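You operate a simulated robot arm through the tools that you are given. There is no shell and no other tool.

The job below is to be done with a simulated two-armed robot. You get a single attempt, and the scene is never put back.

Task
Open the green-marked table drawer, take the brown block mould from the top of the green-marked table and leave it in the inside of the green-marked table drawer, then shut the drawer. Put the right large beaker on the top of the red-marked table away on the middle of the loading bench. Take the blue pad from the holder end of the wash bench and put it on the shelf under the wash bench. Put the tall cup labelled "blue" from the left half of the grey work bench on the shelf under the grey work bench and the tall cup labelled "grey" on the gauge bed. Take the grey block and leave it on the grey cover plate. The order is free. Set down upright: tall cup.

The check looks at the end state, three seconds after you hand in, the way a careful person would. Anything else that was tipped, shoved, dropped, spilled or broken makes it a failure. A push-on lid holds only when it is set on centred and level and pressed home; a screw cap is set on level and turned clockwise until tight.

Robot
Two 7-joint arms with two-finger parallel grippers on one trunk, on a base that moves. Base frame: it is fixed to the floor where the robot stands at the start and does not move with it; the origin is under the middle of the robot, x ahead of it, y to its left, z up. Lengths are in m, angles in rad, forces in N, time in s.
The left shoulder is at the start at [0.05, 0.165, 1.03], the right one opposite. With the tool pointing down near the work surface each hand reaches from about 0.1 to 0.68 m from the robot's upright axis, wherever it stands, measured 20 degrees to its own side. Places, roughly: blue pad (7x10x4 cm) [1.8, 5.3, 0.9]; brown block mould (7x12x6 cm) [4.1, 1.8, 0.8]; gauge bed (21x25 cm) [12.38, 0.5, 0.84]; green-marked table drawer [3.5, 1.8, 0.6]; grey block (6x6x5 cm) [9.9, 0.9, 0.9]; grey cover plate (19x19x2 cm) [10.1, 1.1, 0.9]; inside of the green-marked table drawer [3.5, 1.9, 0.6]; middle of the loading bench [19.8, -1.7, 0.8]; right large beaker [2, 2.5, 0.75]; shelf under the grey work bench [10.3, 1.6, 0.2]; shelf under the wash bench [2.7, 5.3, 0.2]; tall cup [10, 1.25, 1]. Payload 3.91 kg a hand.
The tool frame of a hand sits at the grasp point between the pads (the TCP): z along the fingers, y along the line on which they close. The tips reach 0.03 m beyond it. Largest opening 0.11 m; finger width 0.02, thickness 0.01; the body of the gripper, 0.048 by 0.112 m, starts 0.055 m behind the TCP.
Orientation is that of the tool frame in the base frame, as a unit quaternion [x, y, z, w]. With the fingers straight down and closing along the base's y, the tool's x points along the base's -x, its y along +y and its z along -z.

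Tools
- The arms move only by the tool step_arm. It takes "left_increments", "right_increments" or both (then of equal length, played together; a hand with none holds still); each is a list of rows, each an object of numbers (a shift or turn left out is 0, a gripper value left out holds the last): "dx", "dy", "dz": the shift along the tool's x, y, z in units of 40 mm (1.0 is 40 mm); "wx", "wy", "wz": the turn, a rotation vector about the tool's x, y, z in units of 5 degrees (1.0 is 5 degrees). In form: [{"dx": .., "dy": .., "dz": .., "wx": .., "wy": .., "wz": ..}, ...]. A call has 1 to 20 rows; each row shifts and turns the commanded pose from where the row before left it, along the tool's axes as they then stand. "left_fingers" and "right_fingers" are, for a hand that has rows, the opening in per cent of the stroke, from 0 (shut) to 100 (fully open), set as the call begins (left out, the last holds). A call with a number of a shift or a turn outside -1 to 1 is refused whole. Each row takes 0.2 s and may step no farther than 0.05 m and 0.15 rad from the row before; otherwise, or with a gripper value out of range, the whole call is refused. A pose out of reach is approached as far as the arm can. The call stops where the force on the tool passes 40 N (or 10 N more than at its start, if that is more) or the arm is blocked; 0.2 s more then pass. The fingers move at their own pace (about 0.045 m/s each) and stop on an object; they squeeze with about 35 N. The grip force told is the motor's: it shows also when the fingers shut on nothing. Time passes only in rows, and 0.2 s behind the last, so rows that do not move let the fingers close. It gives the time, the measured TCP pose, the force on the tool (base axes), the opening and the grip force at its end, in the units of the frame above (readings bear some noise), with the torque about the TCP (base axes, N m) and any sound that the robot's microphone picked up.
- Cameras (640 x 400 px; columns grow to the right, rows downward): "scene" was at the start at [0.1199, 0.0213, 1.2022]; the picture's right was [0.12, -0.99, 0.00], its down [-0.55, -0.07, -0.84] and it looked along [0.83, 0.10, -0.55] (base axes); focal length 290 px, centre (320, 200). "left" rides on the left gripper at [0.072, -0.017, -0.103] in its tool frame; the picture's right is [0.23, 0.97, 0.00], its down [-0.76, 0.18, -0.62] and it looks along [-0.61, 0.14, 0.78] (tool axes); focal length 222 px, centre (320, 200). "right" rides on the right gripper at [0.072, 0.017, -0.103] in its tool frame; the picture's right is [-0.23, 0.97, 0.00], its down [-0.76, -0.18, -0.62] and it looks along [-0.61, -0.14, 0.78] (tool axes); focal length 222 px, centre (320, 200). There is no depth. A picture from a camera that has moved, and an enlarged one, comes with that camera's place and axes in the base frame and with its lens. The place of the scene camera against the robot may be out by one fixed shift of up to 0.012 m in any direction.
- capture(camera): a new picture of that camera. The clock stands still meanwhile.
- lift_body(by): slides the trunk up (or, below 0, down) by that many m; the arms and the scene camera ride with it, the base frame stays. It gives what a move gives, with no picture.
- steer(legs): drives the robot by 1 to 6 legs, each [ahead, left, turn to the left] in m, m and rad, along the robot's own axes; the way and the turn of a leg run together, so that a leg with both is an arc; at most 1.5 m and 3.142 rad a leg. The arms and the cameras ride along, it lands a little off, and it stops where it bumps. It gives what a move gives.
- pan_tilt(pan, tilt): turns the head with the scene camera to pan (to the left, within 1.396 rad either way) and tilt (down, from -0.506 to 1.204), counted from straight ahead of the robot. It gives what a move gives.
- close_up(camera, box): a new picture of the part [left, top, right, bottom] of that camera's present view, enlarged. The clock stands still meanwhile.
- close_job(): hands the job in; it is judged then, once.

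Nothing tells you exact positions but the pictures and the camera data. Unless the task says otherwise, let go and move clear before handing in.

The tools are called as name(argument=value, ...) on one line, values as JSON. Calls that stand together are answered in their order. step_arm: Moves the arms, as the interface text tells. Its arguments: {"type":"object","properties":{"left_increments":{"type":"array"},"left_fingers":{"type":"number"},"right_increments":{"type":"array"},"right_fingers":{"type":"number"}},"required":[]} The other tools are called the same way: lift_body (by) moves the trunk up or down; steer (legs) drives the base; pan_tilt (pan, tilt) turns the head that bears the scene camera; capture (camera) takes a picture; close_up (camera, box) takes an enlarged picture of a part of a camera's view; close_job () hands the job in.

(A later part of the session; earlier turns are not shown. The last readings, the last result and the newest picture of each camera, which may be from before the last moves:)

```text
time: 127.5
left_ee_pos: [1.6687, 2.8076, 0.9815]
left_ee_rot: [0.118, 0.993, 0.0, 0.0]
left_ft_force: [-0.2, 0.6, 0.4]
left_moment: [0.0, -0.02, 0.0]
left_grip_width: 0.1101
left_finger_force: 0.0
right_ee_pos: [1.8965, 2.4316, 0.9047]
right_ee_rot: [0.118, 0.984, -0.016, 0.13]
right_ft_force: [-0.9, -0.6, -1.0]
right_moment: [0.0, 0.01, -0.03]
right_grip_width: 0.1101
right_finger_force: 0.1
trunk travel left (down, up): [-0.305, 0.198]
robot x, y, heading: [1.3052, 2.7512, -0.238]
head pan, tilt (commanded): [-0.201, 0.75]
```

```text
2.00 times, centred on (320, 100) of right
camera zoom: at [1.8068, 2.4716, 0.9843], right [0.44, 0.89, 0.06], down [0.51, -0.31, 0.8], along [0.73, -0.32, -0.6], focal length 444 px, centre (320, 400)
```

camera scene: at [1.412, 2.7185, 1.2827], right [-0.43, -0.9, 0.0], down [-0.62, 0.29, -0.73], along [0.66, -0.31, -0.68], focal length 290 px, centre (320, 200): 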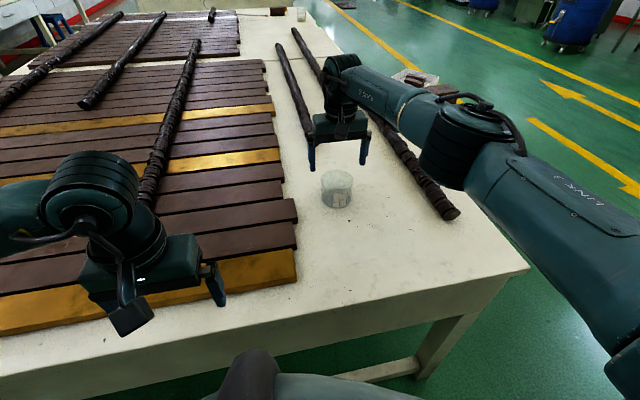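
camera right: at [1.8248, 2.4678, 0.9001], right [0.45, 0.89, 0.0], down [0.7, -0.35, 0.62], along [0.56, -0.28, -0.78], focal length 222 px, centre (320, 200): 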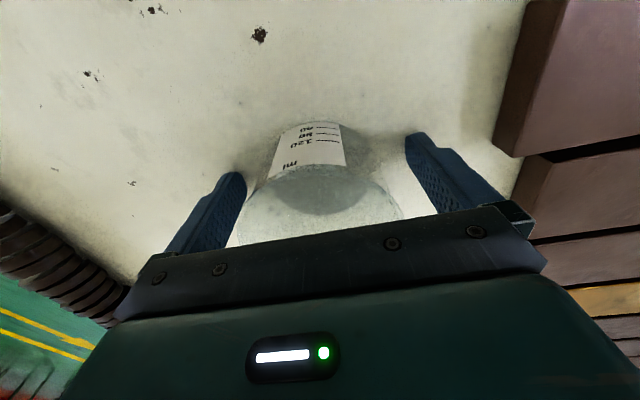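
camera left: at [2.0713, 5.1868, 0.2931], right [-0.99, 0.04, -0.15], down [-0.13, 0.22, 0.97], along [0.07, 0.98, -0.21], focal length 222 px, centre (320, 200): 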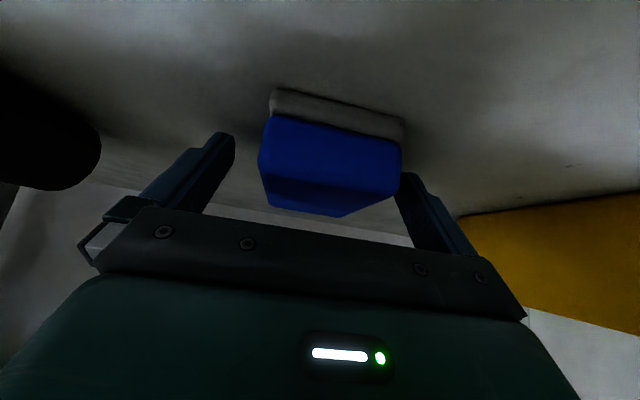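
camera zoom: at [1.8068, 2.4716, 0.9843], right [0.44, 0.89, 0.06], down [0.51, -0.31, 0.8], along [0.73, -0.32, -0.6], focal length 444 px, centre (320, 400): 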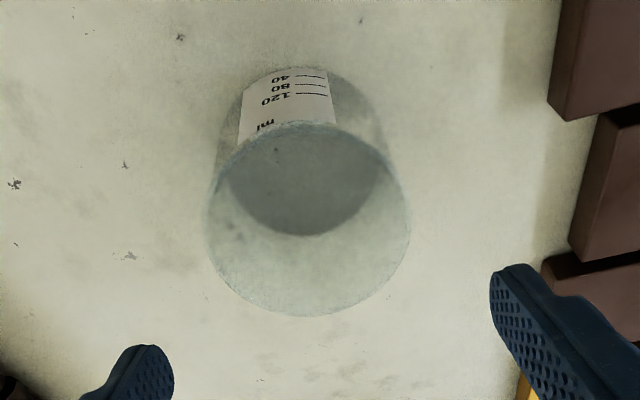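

Now the pose is reached exactly and the beaker is centred (3 mm ahead at most). I lower straight down 10 cm with this tilt.

step_arm(right_increments=[{"dx": 0.12, "dz": 0.507}, {"dx": 0.12, "dz": 0.507}, {"dx": 0.12, "dz": 0.507}, {"dx": 0.12, "dz": 0.507}])

capture(camera="right")

```text
time: 128.5
left_ee_pos: [1.6681, 2.8077, 0.9815]
left_ee_rot: [0.118, 0.993, 0.0, 0.0]
left_ft_force: [0.0, 0.4, 0.5]
left_moment: [0.04, 0.01, -0.02]
left_grip_width: 0.1102
left_finger_force: 0.1
right_ee_pos: [1.898, 2.4294, 0.8198]
right_ee_rot: [0.119, 0.984, -0.015, 0.13]
right_ft_force: [0.4, 0.7, -0.8]
right_moment: [-0.01, -0.01, 0.0]
right_grip_width: 0.1101
right_finger_force: 0.1
trunk travel left (down, up): [-0.305, 0.198]
robot x, y, heading: [1.305, 2.7485, -0.238]
head pan, tilt (commanded): [-0.201, 0.75]
```

```text
taken
camera right: at [1.8082, 2.4689, 0.8998], right [0.44, 0.89, 0.06], down [0.52, -0.31, 0.8], along [0.73, -0.32, -0.6], focal length 222 px, centre (320, 200)
```

right: 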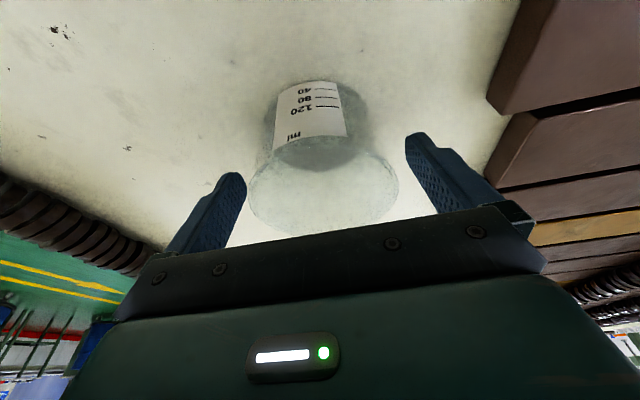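

The fingers straddle the beaker. I go the last 1.8 cm down and close.

step_arm(right_increments=[{"dx": 0.12, "dz": 0.44}, {}])

step_arm(right_increments=[{}, {}, {}, {}, {}], right_fingers=0)

capture(camera="right")

```text
time: 129.1
left_ee_pos: [1.6681, 2.8072, 0.9796]
left_ee_rot: [0.119, 0.993, 0.001, -0.001]
left_ft_force: [0.6, 0.8, -0.2]
left_moment: [0.01, 0.0, 0.02]
left_grip_width: 0.11
left_finger_force: 0.0
right_ee_pos: [1.8972, 2.4315, 0.8028]
right_ee_rot: [0.118, 0.984, -0.015, 0.129]
right_ft_force: [-0.1, -0.3, 0.1]
right_moment: [0.0, -0.03, 0.01]
right_grip_width: 0.1098
right_finger_force: 0.0
trunk travel left (down, up): [-0.305, 0.198]
robot x, y, heading: [1.3052, 2.7497, -0.237]
head pan, tilt (commanded): [-0.201, 0.75]
```

```text
time: 130.3
left_ee_pos: [1.6683, 2.8075, 0.9801]
left_ee_rot: [0.118, 0.993, 0.0, 0.0]
left_ft_force: [0.0, 0.2, 0.0]
left_moment: [0.02, -0.02, 0.0]
left_grip_width: 0.1099
left_finger_force: 0.1
right_ee_pos: [1.8977, 2.4305, 0.8013]
right_ee_rot: [0.119, 0.984, -0.016, 0.129]
right_ft_force: [0.0, -1.7, 0.8]
right_moment: [-0.11, 0.03, -0.02]
right_grip_width: 0.082
right_finger_force: 34.7
trunk travel left (down, up): [-0.305, 0.198]
robot x, y, heading: [1.3072, 2.7482, -0.24]
head pan, tilt (commanded): [-0.201, 0.75]
```

```text
taken
camera right: at [1.8088, 2.4705, 0.8823], right [0.44, 0.89, 0.06], down [0.52, -0.31, 0.8], along [0.73, -0.32, -0.6], focal length 222 px, centre (320, 200)
```

right: 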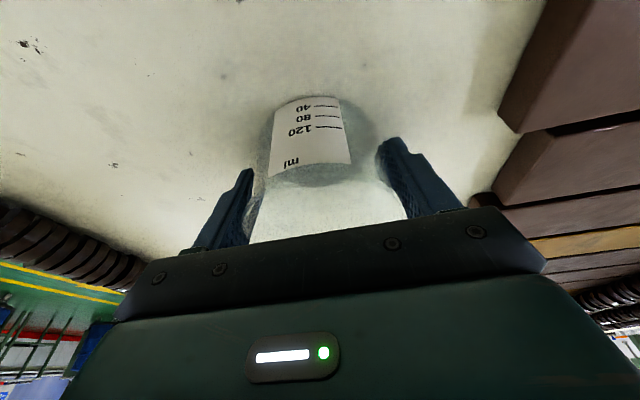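

The beaker is gripped (8.2 cm). I lift it straight up with the trunk.

lift_body(by=0.15)

capture(camera="right")

capture(camera="scene")

```text
time: 132.0
left_ee_pos: [1.6701, 2.8085, 1.1303]
left_ee_rot: [0.118, 0.993, 0.001, 0.0]
left_ft_force: [-0.5, 0.5, -0.6]
left_moment: [0.0, 0.02, -0.02]
left_grip_width: 0.1102
left_finger_force: 0.0
right_ee_pos: [1.8973, 2.4312, 0.9518]
right_ee_rot: [0.119, 0.984, -0.016, 0.13]
right_ft_force: [0.1, -0.9, -1.7]
right_moment: [0.01, 0.02, -0.01]
right_grip_width: 0.0819
right_finger_force: 35.0
trunk travel left (down, up): [-0.455, 0.048]
robot x, y, heading: [1.3107, 2.7511, -0.237]
head pan, tilt (commanded): [-0.201, 0.75]
```

```text
taken
camera right: at [1.809, 2.4705, 1.0321], right [0.44, 0.89, 0.06], down [0.52, -0.31, 0.8], along [0.73, -0.32, -0.6], focal length 222 px, centre (320, 200)
```

right: 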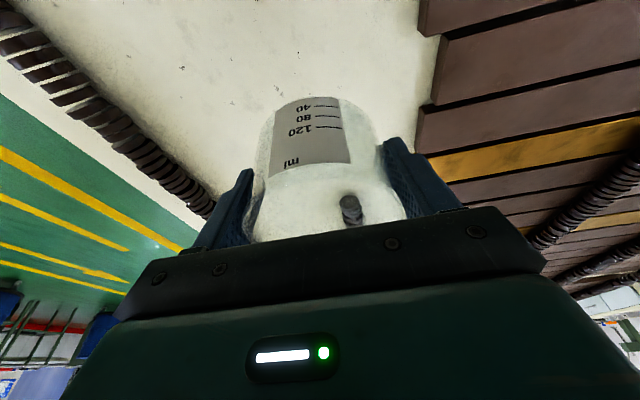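

```text
taken
camera scene: at [1.4126, 2.7183, 1.3925], right [-0.43, -0.9, 0.0], down [-0.62, 0.29, -0.73], along [0.66, -0.31, -0.68], focal length 290 px, centre (320, 200)
```

scene: 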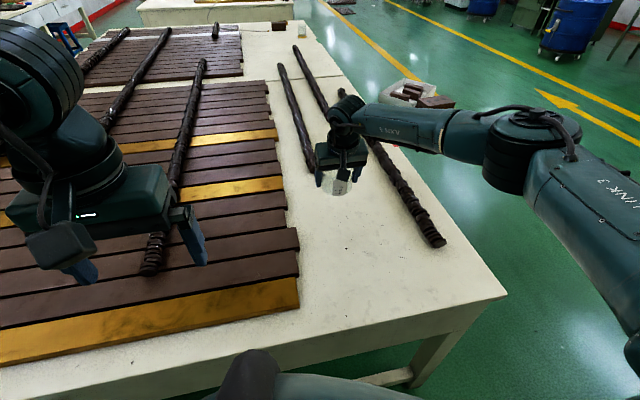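

The beaker is lifted clear and looks empty. I leave the table end sideways, around the boxes on the floor, into the aisle.

steer(legs=[[-0.1, 0, 0], [0, -0.9, 0], [0.5, -0.6, 0], [0.8, -1.2, 0]])

step_arm(right_increments=[{"dx": 0.7, "dz": -0.19}, {"dx": 0.7, "dz": -0.19}, {"dx": 0.7, "dz": -0.19}, {"dx": 0.7, "dz": -0.19}, {"dx": 0.7, "dz": -0.19}])

pan_tilt(pan=0.0, tilt=0.3)

capture(camera="scene")

```text
time: 156.7
left_ee_pos: [2.1844, -0.1121, 1.1293]
left_ee_rot: [0.133, 0.991, 0.0, 0.0]
left_ft_force: [-0.9, -0.7, 0.4]
left_moment: [0.01, 0.02, 0.03]
left_grip_width: 0.11
left_finger_force: 0.1
right_ee_pos: [2.4026, -0.4939, 0.9523]
right_ee_rot: [0.133, 0.982, -0.018, 0.131]
right_ft_force: [-0.1, -0.7, -2.1]
right_moment: [0.02, 0.0, 0.0]
right_grip_width: 0.0822
right_finger_force: 35.0
trunk travel left (down, up): [-0.455, 0.048]
robot x, y, heading: [1.8219, -0.1601, -0.269]
head pan, tilt (commanded): [-0.201, 0.75]
```

```text
time: 157.9
left_ee_pos: [2.1848, -0.112, 1.1305]
left_ee_rot: [0.134, 0.991, -0.001, 0.0]
left_ft_force: [-0.3, 0.2, 0.2]
left_moment: [-0.02, 0.01, -0.01]
left_grip_width: 0.1101
left_finger_force: 0.2
right_ee_pos: [2.2631, -0.4564, 0.9508]
right_ee_rot: [0.133, 0.983, -0.017, 0.129]
right_ft_force: [-0.7, 0.1, -1.2]
right_moment: [0.0, -0.02, 0.01]
right_grip_width: 0.082
right_finger_force: 35.0
trunk travel left (down, up): [-0.455, 0.048]
robot x, y, heading: [1.8162, -0.155, -0.269]
head pan, tilt (commanded): [-0.201, 0.75]
```

```text
time: 158.8
left_ee_pos: [2.1855, -0.1113, 1.1316]
left_ee_rot: [0.133, 0.991, 0.0, -0.001]
left_ft_force: [0.6, -0.1, -0.2]
left_moment: [-0.04, 0.0, 0.0]
left_grip_width: 0.11
left_finger_force: 0.1
right_ee_pos: [2.2654, -0.4562, 0.9507]
right_ee_rot: [0.133, 0.982, -0.018, 0.129]
right_ft_force: [0.1, -0.2, -1.7]
right_moment: [-0.01, 0.0, 0.02]
right_grip_width: 0.0816
right_finger_force: 35.0
trunk travel left (down, up): [-0.455, 0.048]
robot x, y, heading: [1.8208, -0.1591, -0.272]
head pan, tilt (commanded): [0.0, 0.3]
```

```text
taken
camera scene: at [1.9419, -0.1794, 1.4329], right [-0.27, -0.96, 0.0], down [-0.29, 0.08, -0.95], along [0.92, -0.25, -0.3], focal length 290 px, centre (320, 200)
```

scene: 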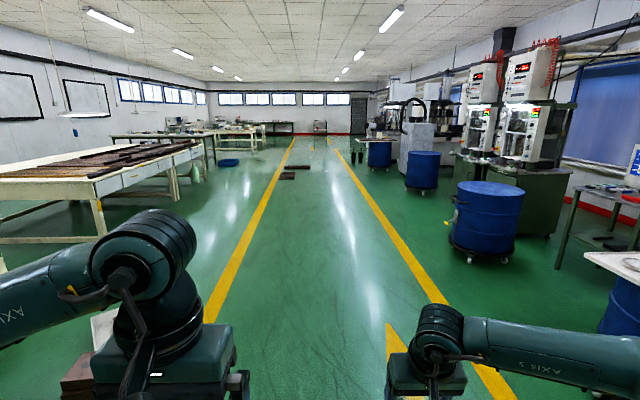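

The aisle ahead is free; planks lie on its left line farther on. I drive along the middle of the aisle.

steer(legs=[[1.5, -0.3, 0.03], [1.5, 0, 0], [1.5, 0, 0], [1.5, 0, 0]])

capture(camera="scene")

capture(camera="right")

```text
refused: leg 1 is longer than a leg can be; nothing moved
```

```text
taken
camera scene: at [1.9419, -0.1794, 1.4329], right [-0.27, -0.96, 0.0], down [-0.29, 0.08, -0.95], along [0.92, -0.25, -0.3], focal length 290 px, centre (320, 200)
```

scene: 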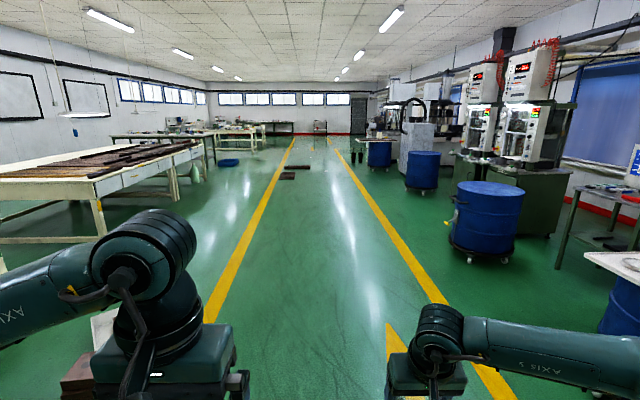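

```text
taken
camera right: at [2.1763, -0.4138, 1.031], right [0.47, 0.88, 0.06], down [0.51, -0.32, 0.8], along [0.72, -0.35, -0.6], focal length 222 px, centre (320, 200)
```

right: 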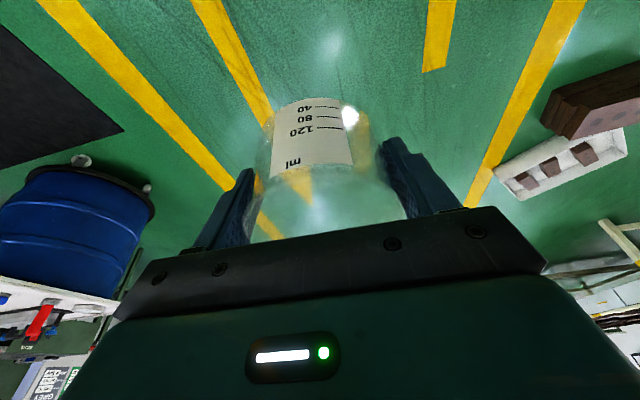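

The first leg was too long; nothing moved. I send it again with a shorter first leg.

steer(legs=[[1.4, -0.3, 0.03], [1.49, 0, 0], [1.49, 0, 0], [1.49, 0, 0]])

capture(camera="scene")

```text
time: 186.6
left_ee_pos: [7.7553, -1.7849, 1.13]
left_ee_rot: [0.126, 0.992, 0.0, -0.001]
left_ft_force: [0.4, -0.4, -0.6]
left_moment: [0.02, 0.01, -0.03]
left_grip_width: 0.1099
left_finger_force: 0.1
right_ee_pos: [7.8396, -2.1286, 0.9492]
right_ee_rot: [0.125, 0.984, -0.016, 0.129]
right_ft_force: [-0.6, 0.3, -1.6]
right_moment: [-0.03, 0.03, 0.03]
right_grip_width: 0.0814
right_finger_force: 35.2
trunk travel left (down, up): [-0.455, 0.048]
robot x, y, heading: [7.3904, -1.8391, -0.254]
head pan, tilt (commanded): [0.0, 0.3]
```

```text
taken
camera scene: at [7.5124, -1.858, 1.4329], right [-0.25, -0.97, 0.0], down [-0.29, 0.07, -0.96], along [0.92, -0.24, -0.3], focal length 290 px, centre (320, 200)
```

scene: 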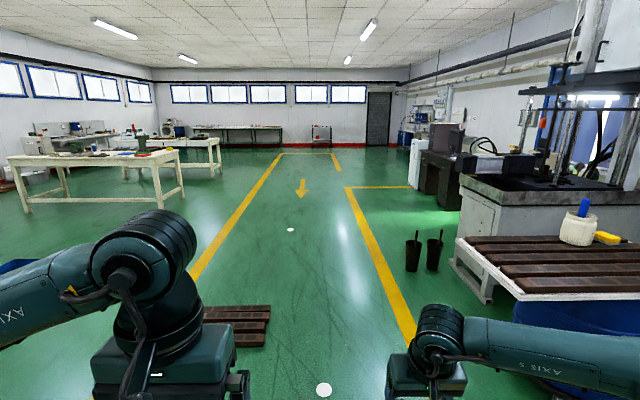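

The loading bench stands along the far end wall, left of the aisle's end. I keep just right of the planks on the floor and drive on down the aisle.

steer(legs=[[1.0, -0.1, 0.014], [1.49, 0, 0], [1.49, 0, 0], [1.49, 0, 0], [1.49, 0, 0]])

pan_tilt(pan=0.4, tilt=0.3)

capture(camera="scene")

```text
time: 219.9
left_ee_pos: [14.48, -3.6991, 1.1299]
left_ee_rot: [0.115, 0.993, 0.0, -0.001]
left_ft_force: [0.9, -0.5, 0.6]
left_moment: [0.0, 0.04, -0.01]
left_grip_width: 0.1102
left_finger_force: 0.0
right_ee_pos: [14.5721, -4.0407, 0.9519]
right_ee_rot: [0.115, 0.985, -0.015, 0.129]
right_ft_force: [-0.1, 0.2, -1.3]
right_moment: [-0.01, 0.02, 0.03]
right_grip_width: 0.0812
right_finger_force: 35.1
trunk travel left (down, up): [-0.455, 0.048]
robot x, y, heading: [14.118, -3.757, -0.233]
head pan, tilt (commanded): [0.0, 0.3]
```

```text
time: 220.8
left_ee_pos: [14.4808, -3.6992, 1.1307]
left_ee_rot: [0.115, 0.993, 0.001, 0.0]
left_ft_force: [-0.6, 0.2, -0.4]
left_moment: [0.01, 0.02, 0.02]
left_grip_width: 0.1101
left_finger_force: 0.0
right_ee_pos: [14.573, -4.0422, 0.9506]
right_ee_rot: [0.115, 0.985, -0.015, 0.131]
right_ft_force: [0.6, 0.5, -2.8]
right_moment: [0.02, 0.0, 0.03]
right_grip_width: 0.081
right_finger_force: 35.3
trunk travel left (down, up): [-0.455, 0.048]
robot x, y, heading: [14.1215, -3.7592, -0.233]
head pan, tilt (commanded): [0.4, 0.3]
```

```text
taken
camera scene: at [14.2412, -3.7403, 1.4329], right [0.17, -0.99, 0.0], down [-0.29, -0.05, -0.96], along [0.94, 0.16, -0.3], focal length 290 px, centre (320, 200)
```

scene: 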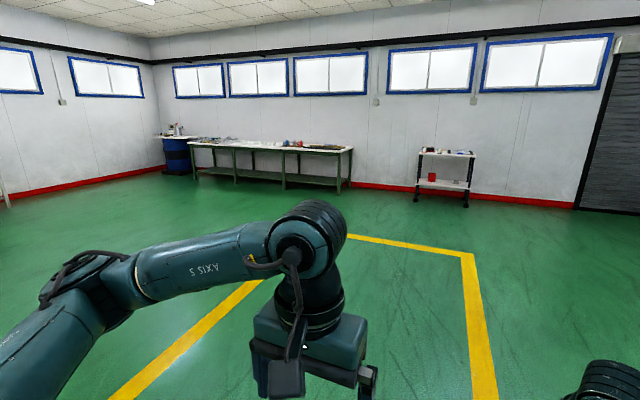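

The loading bench is visible ahead-left against the end wall. I zoom on it to find the free middle area.

close_up(camera="scene", box=[150, 100, 390, 220])

```text
2.67 times, centred on (270, 160) of scene
camera zoom: at [14.2412, -3.7403, 1.4329], right [0.17, -0.99, 0.0], down [-0.29, -0.05, -0.96], along [0.94, 0.16, -0.3], focal length 772 px, centre (453, 307)
```

zoom: 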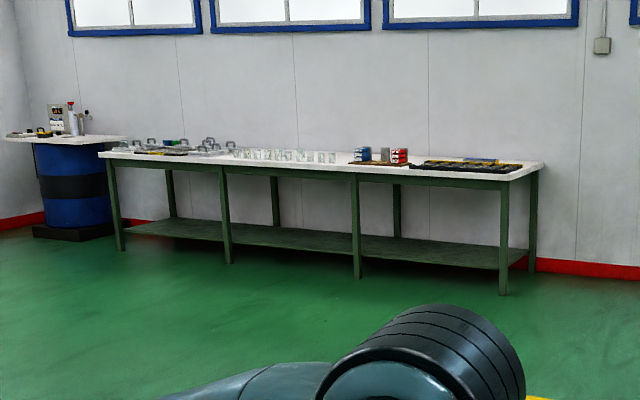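

The bench carries rows of beakers left of the middle and stuff on the right half. I drive diagonally closer for a better view.

steer(legs=[[1.0, 1.0, 0], [1.0, 1.0, 0], [0.5, 0.8, 0]])

pan_tilt(pan=0.0, tilt=0.4)

capture(camera="scene")

close_up(camera="scene", box=[200, 70, 440, 220])

```text
time: 245.9
left_ee_pos: [17.5157, -1.4383, 1.1308]
left_ee_rot: [0.093, 0.996, 0.001, -0.001]
left_ft_force: [-0.3, -0.1, -0.6]
left_moment: [0.03, 0.0, -0.01]
left_grip_width: 0.1101
left_finger_force: 0.1
right_ee_pos: [17.6231, -1.7753, 0.9502]
right_ee_rot: [0.093, 0.987, -0.012, 0.13]
right_ft_force: [-0.3, -0.4, -1.8]
right_moment: [0.01, 0.04, 0.01]
right_grip_width: 0.081
right_finger_force: 34.7
trunk travel left (down, up): [-0.455, 0.048]
robot x, y, heading: [17.1533, -1.5161, -0.186]
head pan, tilt (commanded): [0.4, 0.3]
```

```text
time: 246.8
left_ee_pos: [17.516, -1.4394, 1.1307]
left_ee_rot: [0.093, 0.996, 0.0, -0.002]
left_ft_force: [0.0, -0.1, -1.1]
left_moment: [0.0, -0.01, 0.0]
left_grip_width: 0.11
left_finger_force: 0.1
right_ee_pos: [17.6241, -1.7765, 0.9513]
right_ee_rot: [0.092, 0.987, -0.012, 0.13]
right_ft_force: [0.6, 0.0, -1.2]
right_moment: [0.01, -0.01, 0.0]
right_grip_width: 0.081
right_finger_force: 35.4
trunk travel left (down, up): [-0.455, 0.048]
robot x, y, heading: [17.1584, -1.5146, -0.188]
head pan, tilt (commanded): [0.0, 0.4]
```

```text
taken
camera scene: at [17.2796, -1.5269, 1.4237], right [-0.19, -0.98, 0.0], down [-0.38, 0.07, -0.92], along [0.91, -0.17, -0.39], focal length 290 px, centre (320, 200)
```

scene: 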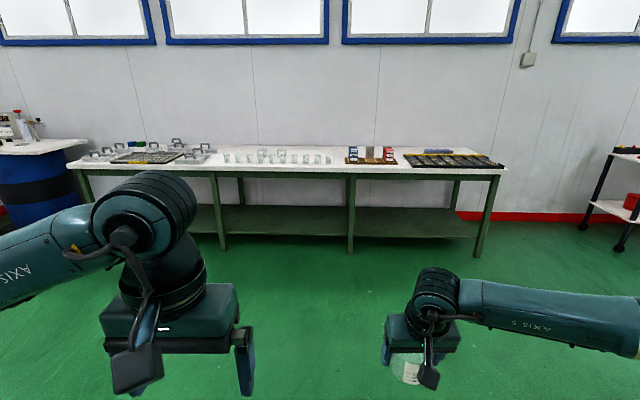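

```text
2.67 times, centred on (320, 145) of scene
camera zoom: at [17.2796, -1.5269, 1.4237], right [-0.19, -0.98, 0.0], down [-0.38, 0.07, -0.92], along [0.91, -0.17, -0.39], focal length 772 px, centre (320, 347)
```

zoom: 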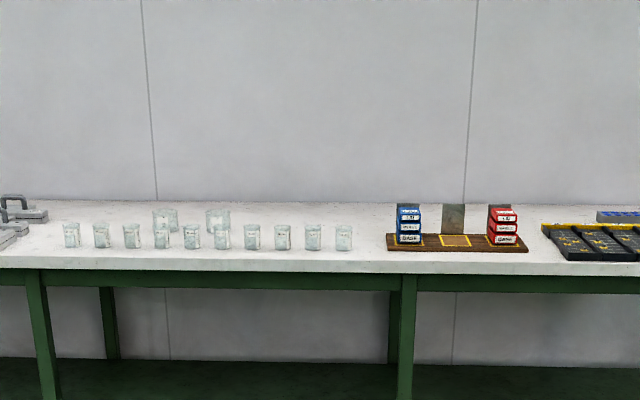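

The bench's centre falls right at two large beakers standing behind the row of small ones; the free spot just right of them is the middle. I align with the bench and move closer to measure it.

steer(legs=[[0, 0, -0.045], [1.2, 0.5, 0]])

pan_tilt(pan=0.0, tilt=0.55)

capture(camera="scene")

close_up(camera="scene", box=[180, 80, 460, 255])

```text
time: 253.6
left_ee_pos: [18.7686, -1.2339, 1.1311]
left_ee_rot: [0.111, 0.994, 0.001, -0.001]
left_ft_force: [-0.7, 0.2, 0.6]
left_moment: [-0.03, 0.0, 0.0]
left_grip_width: 0.1099
left_finger_force: 0.1
right_ee_pos: [18.8625, -1.5743, 0.9501]
right_ee_rot: [0.11, 0.985, -0.014, 0.129]
right_ft_force: [-0.4, 0.2, -2.0]
right_moment: [0.02, -0.01, -0.02]
right_grip_width: 0.0809
right_finger_force: 35.3
trunk travel left (down, up): [-0.455, 0.048]
robot x, y, heading: [18.4074, -1.295, -0.224]
head pan, tilt (commanded): [0.0, 0.4]
```

```text
time: 254.3
left_ee_pos: [18.7675, -1.2344, 1.1306]
left_ee_rot: [0.111, 0.994, 0.0, -0.001]
left_ft_force: [0.6, -0.4, 0.4]
left_moment: [-0.02, 0.02, -0.02]
left_grip_width: 0.11
left_finger_force: 0.1
right_ee_pos: [18.8611, -1.574, 0.9508]
right_ee_rot: [0.111, 0.985, -0.015, 0.129]
right_ft_force: [-0.9, 0.1, -1.4]
right_moment: [0.04, 0.01, 0.03]
right_grip_width: 0.0807
right_finger_force: 35.0
trunk travel left (down, up): [-0.455, 0.048]
robot x, y, heading: [18.4031, -1.2971, -0.222]
head pan, tilt (commanded): [0.0, 0.55]
```

```text
taken
camera scene: at [18.5244, -1.3121, 1.41], right [-0.22, -0.97, 0.0], down [-0.51, 0.12, -0.85], along [0.83, -0.19, -0.52], focal length 290 px, centre (320, 200)
```

scene: 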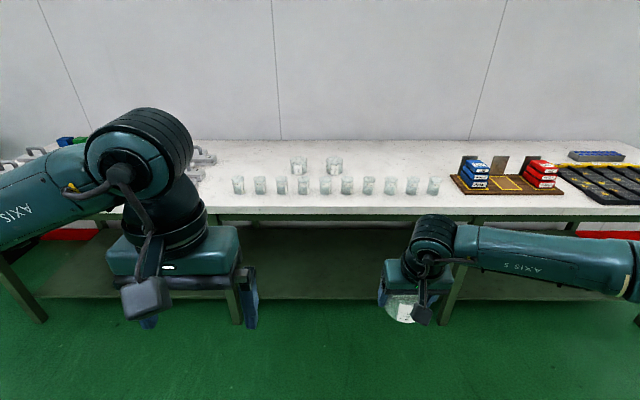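

```text
2.29 times, centred on (320, 168) of scene
camera zoom: at [18.5244, -1.3121, 1.41], right [-0.22, -0.97, 0.0], down [-0.51, 0.12, -0.85], along [0.83, -0.19, -0.52], focal length 662 px, centre (320, 274)
```

zoom: 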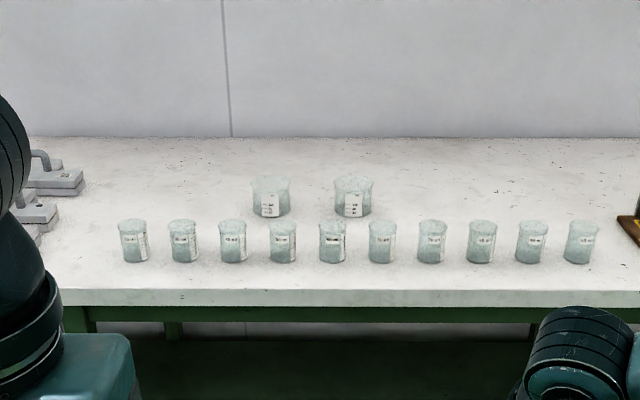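

Now I see ten small beakers in a row near the front edge and two large ones behind, the second at about the bench centre. I'll set ours beside it, to its right and level with it. I drive up to the bench, hand high enough to clear the small beakers.

steer(legs=[[0.6, -0.06, -0.01]])

pan_tilt(pan=-0.1, tilt=0.8)

capture(camera="scene")

capture(camera="right")

```text
time: 257.8
left_ee_pos: [19.3508, -1.4334, 1.1309]
left_ee_rot: [0.115, 0.993, 0.0, -0.001]
left_ft_force: [-0.2, 0.1, -0.4]
left_moment: [-0.03, 0.04, -0.01]
left_grip_width: 0.1103
left_finger_force: 0.1
right_ee_pos: [19.4429, -1.7744, 0.9494]
right_ee_rot: [0.115, 0.985, -0.015, 0.129]
right_ft_force: [0.5, -0.9, -1.2]
right_moment: [-0.02, 0.03, -0.02]
right_grip_width: 0.0809
right_finger_force: 34.6
trunk travel left (down, up): [-0.455, 0.048]
robot x, y, heading: [18.989, -1.4925, -0.233]
head pan, tilt (commanded): [0.0, 0.55]
```

```text
time: 258.5
left_ee_pos: [19.3498, -1.4341, 1.1305]
left_ee_rot: [0.116, 0.993, 0.0, -0.002]
left_ft_force: [-0.1, 0.3, -0.1]
left_moment: [0.02, -0.01, 0.02]
left_grip_width: 0.11
left_finger_force: 0.2
right_ee_pos: [19.443, -1.7763, 0.9499]
right_ee_rot: [0.115, 0.985, -0.015, 0.128]
right_ft_force: [-0.3, 0.7, -1.5]
right_moment: [0.0, 0.02, -0.03]
right_grip_width: 0.0811
right_finger_force: 35.2
trunk travel left (down, up): [-0.455, 0.048]
robot x, y, heading: [18.9875, -1.4943, -0.235]
head pan, tilt (commanded): [-0.099, 0.799]
```

```text
taken
camera scene: at [19.0961, -1.5157, 1.3886], right [-0.33, -0.95, 0.0], down [-0.68, 0.23, -0.7], along [0.66, -0.23, -0.72], focal length 290 px, centre (320, 200)
```

scene: 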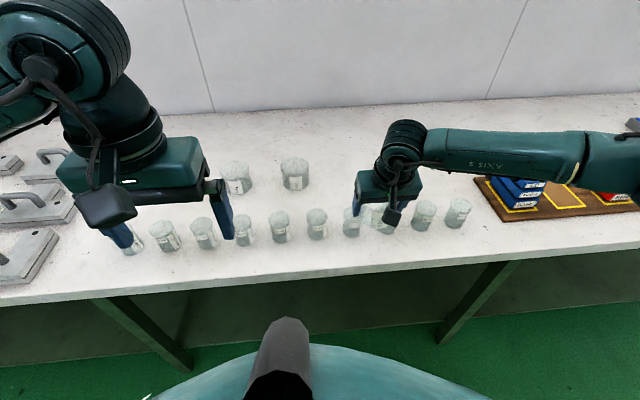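

```text
taken
camera right: at [19.3529, -1.7364, 1.0309], right [0.44, 0.9, 0.06], down [0.52, -0.31, 0.8], along [0.73, -0.32, -0.6], focal length 222 px, centre (320, 200)
```

right: 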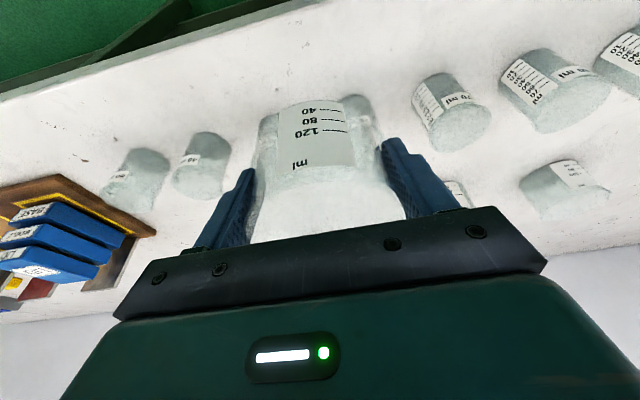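

The free spot is 0.80 m ahead in line with the right hand. I advance 0.14 m and then extend the hand over the row.

steer(legs=[[0.14, 0, 0]])

step_arm(right_increments=[{"dx": -0.7, "dz": 0.187}, {"dx": -0.7, "dz": 0.187}, {"dx": -0.7, "dz": 0.187}, {"dx": -0.7, "dz": 0.187}, {"dx": -0.6, "dz": 0.16}])

capture(camera="scene")

capture(camera="right")

```text
time: 259.9
left_ee_pos: [19.4859, -1.4642, 1.1299]
left_ee_rot: [0.113, 0.994, 0.0, -0.002]
left_ft_force: [0.1, -0.4, -0.6]
left_moment: [-0.02, 0.01, -0.02]
left_grip_width: 0.11
left_finger_force: 0.1
right_ee_pos: [19.5778, -1.8054, 0.9494]
right_ee_rot: [0.113, 0.985, -0.015, 0.128]
right_ft_force: [0.2, 0.2, -0.6]
right_moment: [0.02, 0.06, 0.0]
right_grip_width: 0.0808
right_finger_force: 34.9
trunk travel left (down, up): [-0.455, 0.048]
robot x, y, heading: [19.1214, -1.5264, -0.226]
head pan, tilt (commanded): [-0.099, 0.799]
```

```text
time: 261.1
left_ee_pos: [19.4864, -1.4643, 1.1303]
left_ee_rot: [0.113, 0.994, 0.0, 0.0]
left_ft_force: [1.2, -0.5, 0.4]
left_moment: [-0.04, 0.02, 0.0]
left_grip_width: 0.1099
left_finger_force: 0.1
right_ee_pos: [19.7179, -1.8363, 0.9458]
right_ee_rot: [0.113, 0.985, -0.014, 0.129]
right_ft_force: [0.4, 0.7, -3.1]
right_moment: [0.0, -0.01, -0.01]
right_grip_width: 0.0806
right_finger_force: 34.6
trunk travel left (down, up): [-0.455, 0.048]
robot x, y, heading: [19.1246, -1.5242, -0.23]
head pan, tilt (commanded): [-0.099, 0.799]
```

```text
taken
camera scene: at [19.2309, -1.5466, 1.3885], right [-0.32, -0.95, 0.0], down [-0.68, 0.23, -0.7], along [0.66, -0.22, -0.72], focal length 290 px, centre (320, 200)
```

scene: 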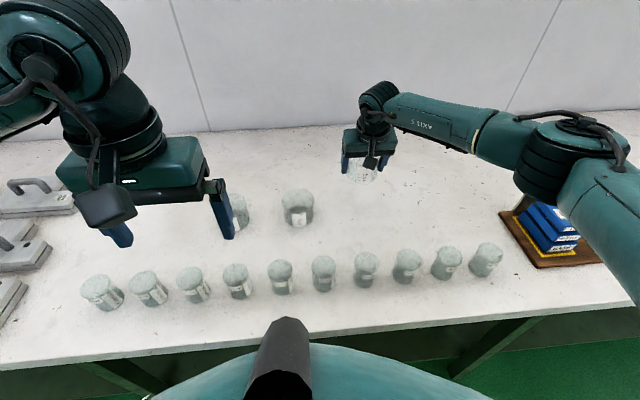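

```text
taken
camera right: at [19.6288, -1.797, 1.0265], right [0.43, 0.9, 0.06], down [0.52, -0.3, 0.8], along [0.74, -0.32, -0.6], focal length 222 px, centre (320, 200)
```

right: 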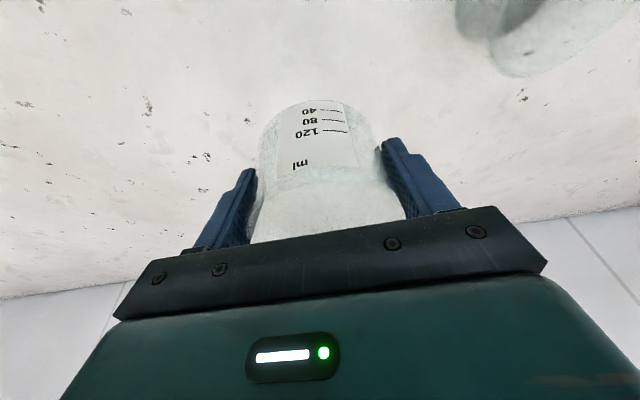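

The beaker hangs over the free spot, about 18 cm right of the other large beaker. I lower it 9 cm with the trunk, then feel for the bench with small arm steps.

lift_body(by=-0.1)

step_arm(right_increments=[{"dx": 0.052, "dz": 0.193}, {"dx": 0.052, "dz": 0.193}, {"dx": 0.052, "dz": 0.193}])

close_up(camera="scene", box=[240, 80, 480, 230])

```text
time: 262.4
left_ee_pos: [19.4841, -1.4639, 1.0301]
left_ee_rot: [0.113, 0.994, 0.0, 0.0]
left_ft_force: [-0.3, -1.1, -0.3]
left_moment: [-0.02, 0.01, -0.03]
left_grip_width: 0.11
left_finger_force: 0.1
right_ee_pos: [19.7176, -1.8358, 0.8461]
right_ee_rot: [0.113, 0.985, -0.015, 0.13]
right_ft_force: [-0.2, -0.3, -0.4]
right_moment: [0.01, 0.02, -0.03]
right_grip_width: 0.0811
right_finger_force: 35.0
trunk travel left (down, up): [-0.355, 0.148]
robot x, y, heading: [19.121, -1.5228, -0.228]
head pan, tilt (commanded): [-0.099, 0.799]
```

```text
time: 263.2
left_ee_pos: [19.4832, -1.4618, 1.0325]
left_ee_rot: [0.113, 0.994, 0.0, 0.001]
left_ft_force: [0.0, -0.5, -0.7]
left_moment: [0.03, 0.04, 0.01]
left_grip_width: 0.1099
left_finger_force: 0.0
right_ee_pos: [19.7183, -1.8355, 0.832]
right_ee_rot: [0.112, 0.984, -0.015, 0.137]
right_ft_force: [-4.2, -1.4, 34.1]
right_moment: [0.33, -0.43, 0.12]
right_grip_width: 0.0805
right_finger_force: 35.1
trunk travel left (down, up): [-0.355, 0.148]
robot x, y, heading: [19.1245, -1.5251, -0.229]
head pan, tilt (commanded): [-0.099, 0.799]
```

```text
2.67 times, centred on (360, 155) of scene
camera zoom: at [19.2269, -1.5453, 1.2896], right [-0.32, -0.95, 0.0], down [-0.68, 0.23, -0.7], along [0.66, -0.23, -0.71], focal length 772 px, centre (213, 320)
```

zoom: 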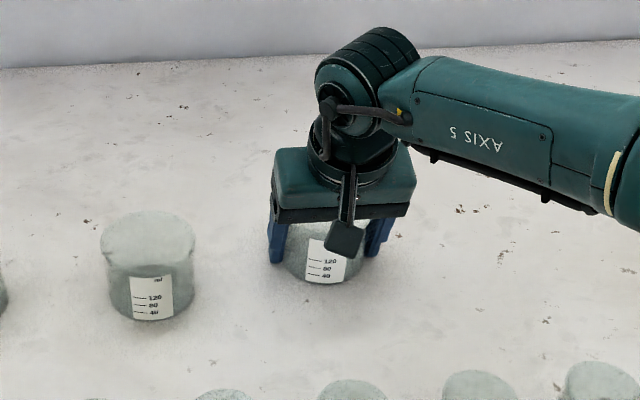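

Contact: the beaker stands on the bench. I relieve the push by 8 mm of commanded height and check the force.

step_arm(right_increments=[{"dx": -0.045, "dz": -0.165}, {}])

```text
time: 263.8
left_ee_pos: [19.4847, -1.4635, 1.0307]
left_ee_rot: [0.113, 0.994, 0.0, 0.0]
left_ft_force: [-0.2, -0.4, 0.3]
left_moment: [0.01, -0.02, 0.01]
left_grip_width: 0.11
left_finger_force: 0.0
right_ee_pos: [19.7184, -1.8344, 0.8306]
right_ee_rot: [0.113, 0.985, -0.016, 0.132]
right_ft_force: [5.4, -1.6, 15.0]
right_moment: [0.31, -0.77, -0.18]
right_grip_width: 0.0803
right_finger_force: 34.9
trunk travel left (down, up): [-0.355, 0.148]
robot x, y, heading: [19.1217, -1.5237, -0.229]
head pan, tilt (commanded): [-0.099, 0.799]
```

A little more relief, then I open the fingers.

step_arm(right_increments=[{"dx": -0.01, "dz": -0.035}, {}])

step_arm(right_increments=[{}, {}, {}, {}, {}, {}], right_fingers=100)

capture(camera="right")

close_up(camera="scene", box=[240, 80, 480, 230])

```text
time: 264.4
left_ee_pos: [19.4849, -1.4637, 1.0301]
left_ee_rot: [0.112, 0.994, 0.0, 0.0]
left_ft_force: [0.6, -0.3, -1.1]
left_moment: [0.0, 0.0, -0.03]
left_grip_width: 0.1099
left_finger_force: 0.0
right_ee_pos: [19.7174, -1.8352, 0.8318]
right_ee_rot: [0.112, 0.985, -0.014, 0.13]
right_ft_force: [2.7, -0.2, 11.6]
right_moment: [0.2, -0.61, -0.08]
right_grip_width: 0.0805
right_finger_force: 35.2
trunk travel left (down, up): [-0.355, 0.148]
robot x, y, heading: [19.1198, -1.5222, -0.232]
head pan, tilt (commanded): [-0.099, 0.799]
```

```text
time: 265.8
left_ee_pos: [19.4831, -1.4619, 1.0309]
left_ee_rot: [0.113, 0.994, 0.0, -0.001]
left_ft_force: [-0.2, 0.2, -0.5]
left_moment: [0.01, 0.0, 0.02]
left_grip_width: 0.1102
left_finger_force: 0.1
right_ee_pos: [19.715, -1.8338, 0.8318]
right_ee_rot: [0.112, 0.985, -0.014, 0.129]
right_ft_force: [-5.1, 2.1, 8.1]
right_moment: [-0.34, 0.27, -0.26]
right_grip_width: 0.1096
right_finger_force: 0.0
trunk travel left (down, up): [-0.355, 0.148]
robot x, y, heading: [19.1221, -1.5249, -0.229]
head pan, tilt (commanded): [-0.099, 0.799]
```

```text
taken
camera right: at [19.6269, -1.7953, 0.9122], right [0.43, 0.9, 0.06], down [0.52, -0.3, 0.8], along [0.74, -0.31, -0.6], focal length 222 px, centre (320, 200)
```

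right: 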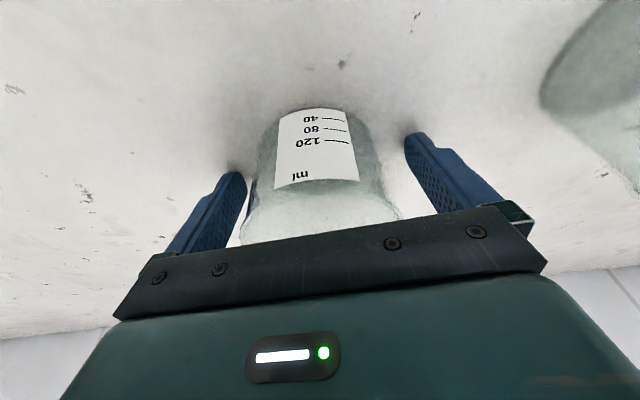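

```text
2.67 times, centred on (360, 155) of scene
camera zoom: at [19.2292, -1.546, 1.2887], right [-0.32, -0.95, 0.0], down [-0.68, 0.23, -0.7], along [0.66, -0.23, -0.72], focal length 772 px, centre (213, 320)
```

zoom: 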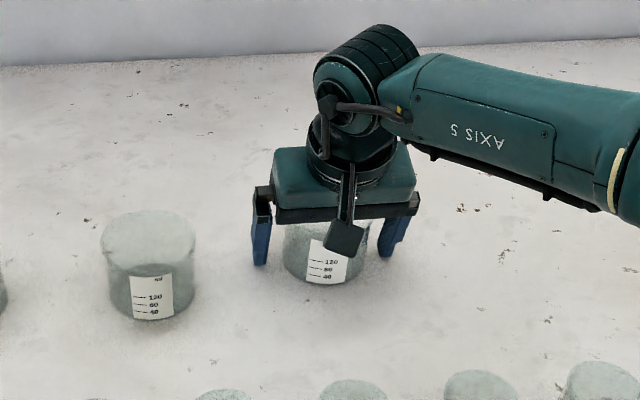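

The fingers are open, but a small 8 N upward force remains—the tips likely touch the bench. I rise straight up slowly.

step_arm(right_increments=[{"dx": -0.032, "dz": -0.12}, {}])

close_up(camera="right", box=[160, 60, 480, 260])

```text
time: 266.4
left_ee_pos: [19.4852, -1.4631, 1.0294]
left_ee_rot: [0.114, 0.994, 0.001, 0.0]
left_ft_force: [-0.1, 0.1, 0.3]
left_moment: [0.0, 0.0, 0.02]
left_grip_width: 0.1098
left_finger_force: 0.0
right_ee_pos: [19.7163, -1.8358, 0.8349]
right_ee_rot: [0.113, 0.985, -0.015, 0.129]
right_ft_force: [0.5, -0.4, 0.8]
right_moment: [0.02, 0.0, -0.01]
right_grip_width: 0.1097
right_finger_force: 0.1
trunk travel left (down, up): [-0.355, 0.148]
robot x, y, heading: [19.121, -1.5241, -0.226]
head pan, tilt (commanded): [-0.099, 0.799]
```

```text
2.00 times, centred on (320, 160) of right
camera zoom: at [19.6273, -1.7969, 0.9158], right [0.43, 0.9, 0.06], down [0.52, -0.3, 0.8], along [0.74, -0.32, -0.6], focal length 444 px, centre (320, 280)
```

zoom: 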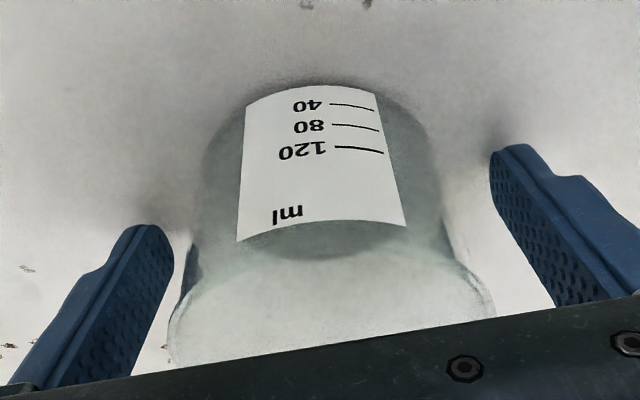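

No force now; the beaker stands freely between the fingers. I lift straight up with the trunk.

lift_body(by=0.14)

capture(camera="right")

capture(camera="scene")

```text
time: 268.1
left_ee_pos: [19.4853, -1.4631, 1.1698]
left_ee_rot: [0.113, 0.994, 0.0, -0.001]
left_ft_force: [-0.7, 0.3, 0.2]
left_moment: [-0.02, -0.02, 0.01]
left_grip_width: 0.1099
left_finger_force: 0.1
right_ee_pos: [19.7173, -1.8352, 0.9765]
right_ee_rot: [0.114, 0.985, -0.015, 0.128]
right_ft_force: [0.0, -0.6, 1.8]
right_moment: [0.0, -0.01, 0.01]
right_grip_width: 0.1101
right_finger_force: 0.1
trunk travel left (down, up): [-0.495, 0.008]
robot x, y, heading: [19.1271, -1.5237, -0.23]
head pan, tilt (commanded): [-0.099, 0.799]
```

```text
taken
camera right: at [19.6274, -1.7967, 1.0561], right [0.43, 0.9, 0.06], down [0.52, -0.3, 0.8], along [0.74, -0.32, -0.6], focal length 222 px, centre (320, 200)
```

right: 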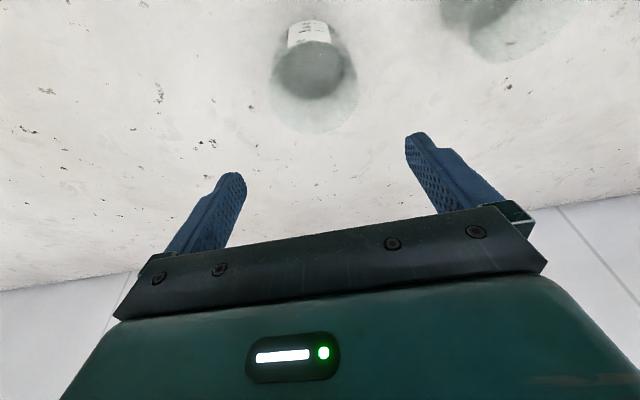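

```text
taken
camera scene: at [19.2305, -1.5468, 1.4285], right [-0.32, -0.95, 0.0], down [-0.68, 0.23, -0.7], along [0.66, -0.22, -0.72], focal length 290 px, centre (320, 200)
```

scene: 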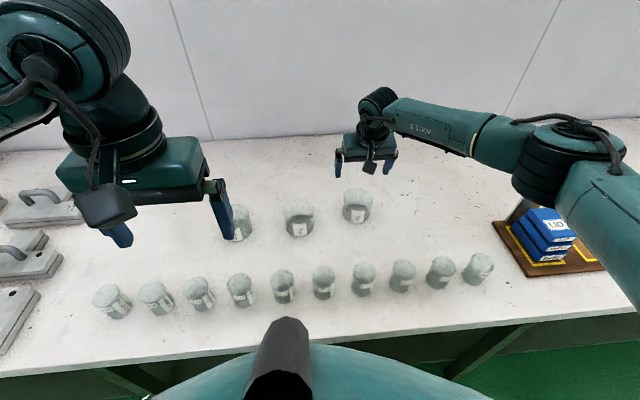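

The beaker stands upright next to the other two large beakers at the bench middle. I back off, fold the right hand back, and head for the gauge bench and grey work bench.

steer(legs=[[-0.7, 0, 0], [0, -1.45, 0]])

step_arm(right_increments=[{"wy": 1}, {"wy": 1}, {"wy": 1}, {"dx": 1}, {"dx": 1}, {"dx": 1}, {"dx": 1}, {"dx": 1}, {"dx": 1}, {"dx": 1}, {"dx": 0.7}])

steer(legs=[[0, 0, 1.57]])

pan_tilt(pan=0.8, tilt=0.3)

capture(camera="scene")

```text
time: 284.2
left_ee_pos: [18.4818, -2.6954, 1.1704]
left_ee_rot: [0.113, 0.994, 0.0, 0.0]
left_ft_force: [-0.3, -0.6, -0.5]
left_moment: [0.01, -0.01, 0.01]
left_grip_width: 0.11
left_finger_force: 0.1
right_ee_pos: [18.7171, -3.0645, 0.9757]
right_ee_rot: [0.112, 0.985, -0.015, 0.129]
right_ft_force: [-0.7, 0.2, 0.2]
right_moment: [0.03, 0.01, 0.02]
right_grip_width: 0.11
right_finger_force: 0.0
trunk travel left (down, up): [-0.495, 0.008]
robot x, y, heading: [18.1245, -2.7543, -0.226]
head pan, tilt (commanded): [-0.099, 0.799]
```

```text
time: 286.6
left_ee_pos: [18.4828, -2.6937, 1.1705]
left_ee_rot: [0.113, 0.994, 0.0, 0.0]
left_ft_force: [-0.8, 0.1, 0.1]
left_moment: [0.04, -0.01, -0.01]
left_grip_width: 0.1098
left_finger_force: 0.1
right_ee_pos: [18.4178, -2.9971, 0.9766]
right_ee_rot: [0.113, 0.994, 0.0, 0.0]
right_ft_force: [-0.7, 0.4, -0.8]
right_moment: [0.0, 0.01, 0.0]
right_grip_width: 0.1102
right_finger_force: 0.1
trunk travel left (down, up): [-0.495, 0.008]
robot x, y, heading: [18.1238, -2.7551, -0.23]
head pan, tilt (commanded): [-0.099, 0.799]
```

```text
time: 290.8
left_ee_pos: [18.058, -2.3953, 1.1704]
left_ee_rot: [-0.624, 0.781, 0.0, 0.001]
left_ft_force: [0.0, -0.2, 0.0]
left_moment: [0.0, 0.01, 0.02]
left_grip_width: 0.11
left_finger_force: 0.1
right_ee_pos: [18.3611, -2.4568, 0.9777]
right_ee_rot: [-0.625, 0.781, -0.001, 0.0]
right_ft_force: [-0.2, 0.0, 0.2]
right_moment: [0.0, 0.0, 0.0]
right_grip_width: 0.1103
right_finger_force: 0.0
trunk travel left (down, up): [-0.495, 0.008]
robot x, y, heading: [18.1228, -2.7555, 1.348]
head pan, tilt (commanded): [-0.099, 0.799]
```

```text
time: 292.0
left_ee_pos: [18.0582, -2.3942, 1.1702]
left_ee_rot: [-0.624, 0.781, 0.001, 0.001]
left_ft_force: [-0.3, -0.2, -0.3]
left_moment: [0.02, 0.0, -0.03]
left_grip_width: 0.1099
left_finger_force: 0.1
right_ee_pos: [18.3618, -2.4582, 0.9776]
right_ee_rot: [-0.625, 0.781, -0.001, 0.0]
right_ft_force: [-0.2, -0.6, 0.6]
right_moment: [-0.03, -0.03, -0.03]
right_grip_width: 0.1098
right_finger_force: 0.1
trunk travel left (down, up): [-0.495, 0.008]
robot x, y, heading: [18.1189, -2.7535, 1.345]
head pan, tilt (commanded): [0.799, 0.3]
```

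```text
taken
camera scene: at [18.0795, -2.6384, 1.4729], right [0.84, 0.55, 0.0], down [0.16, -0.25, -0.96], along [-0.52, 0.8, -0.3], focal length 290 px, centre (320, 200)
```

scene: 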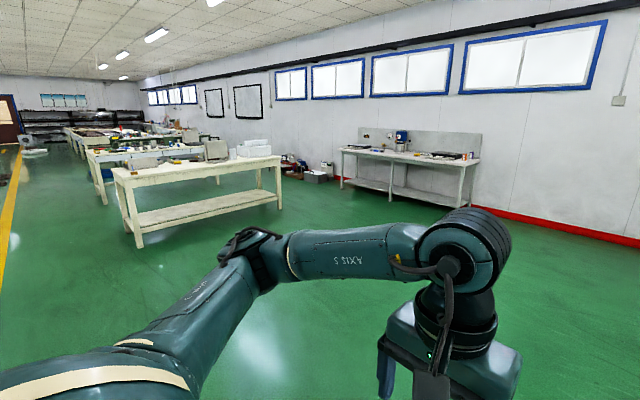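

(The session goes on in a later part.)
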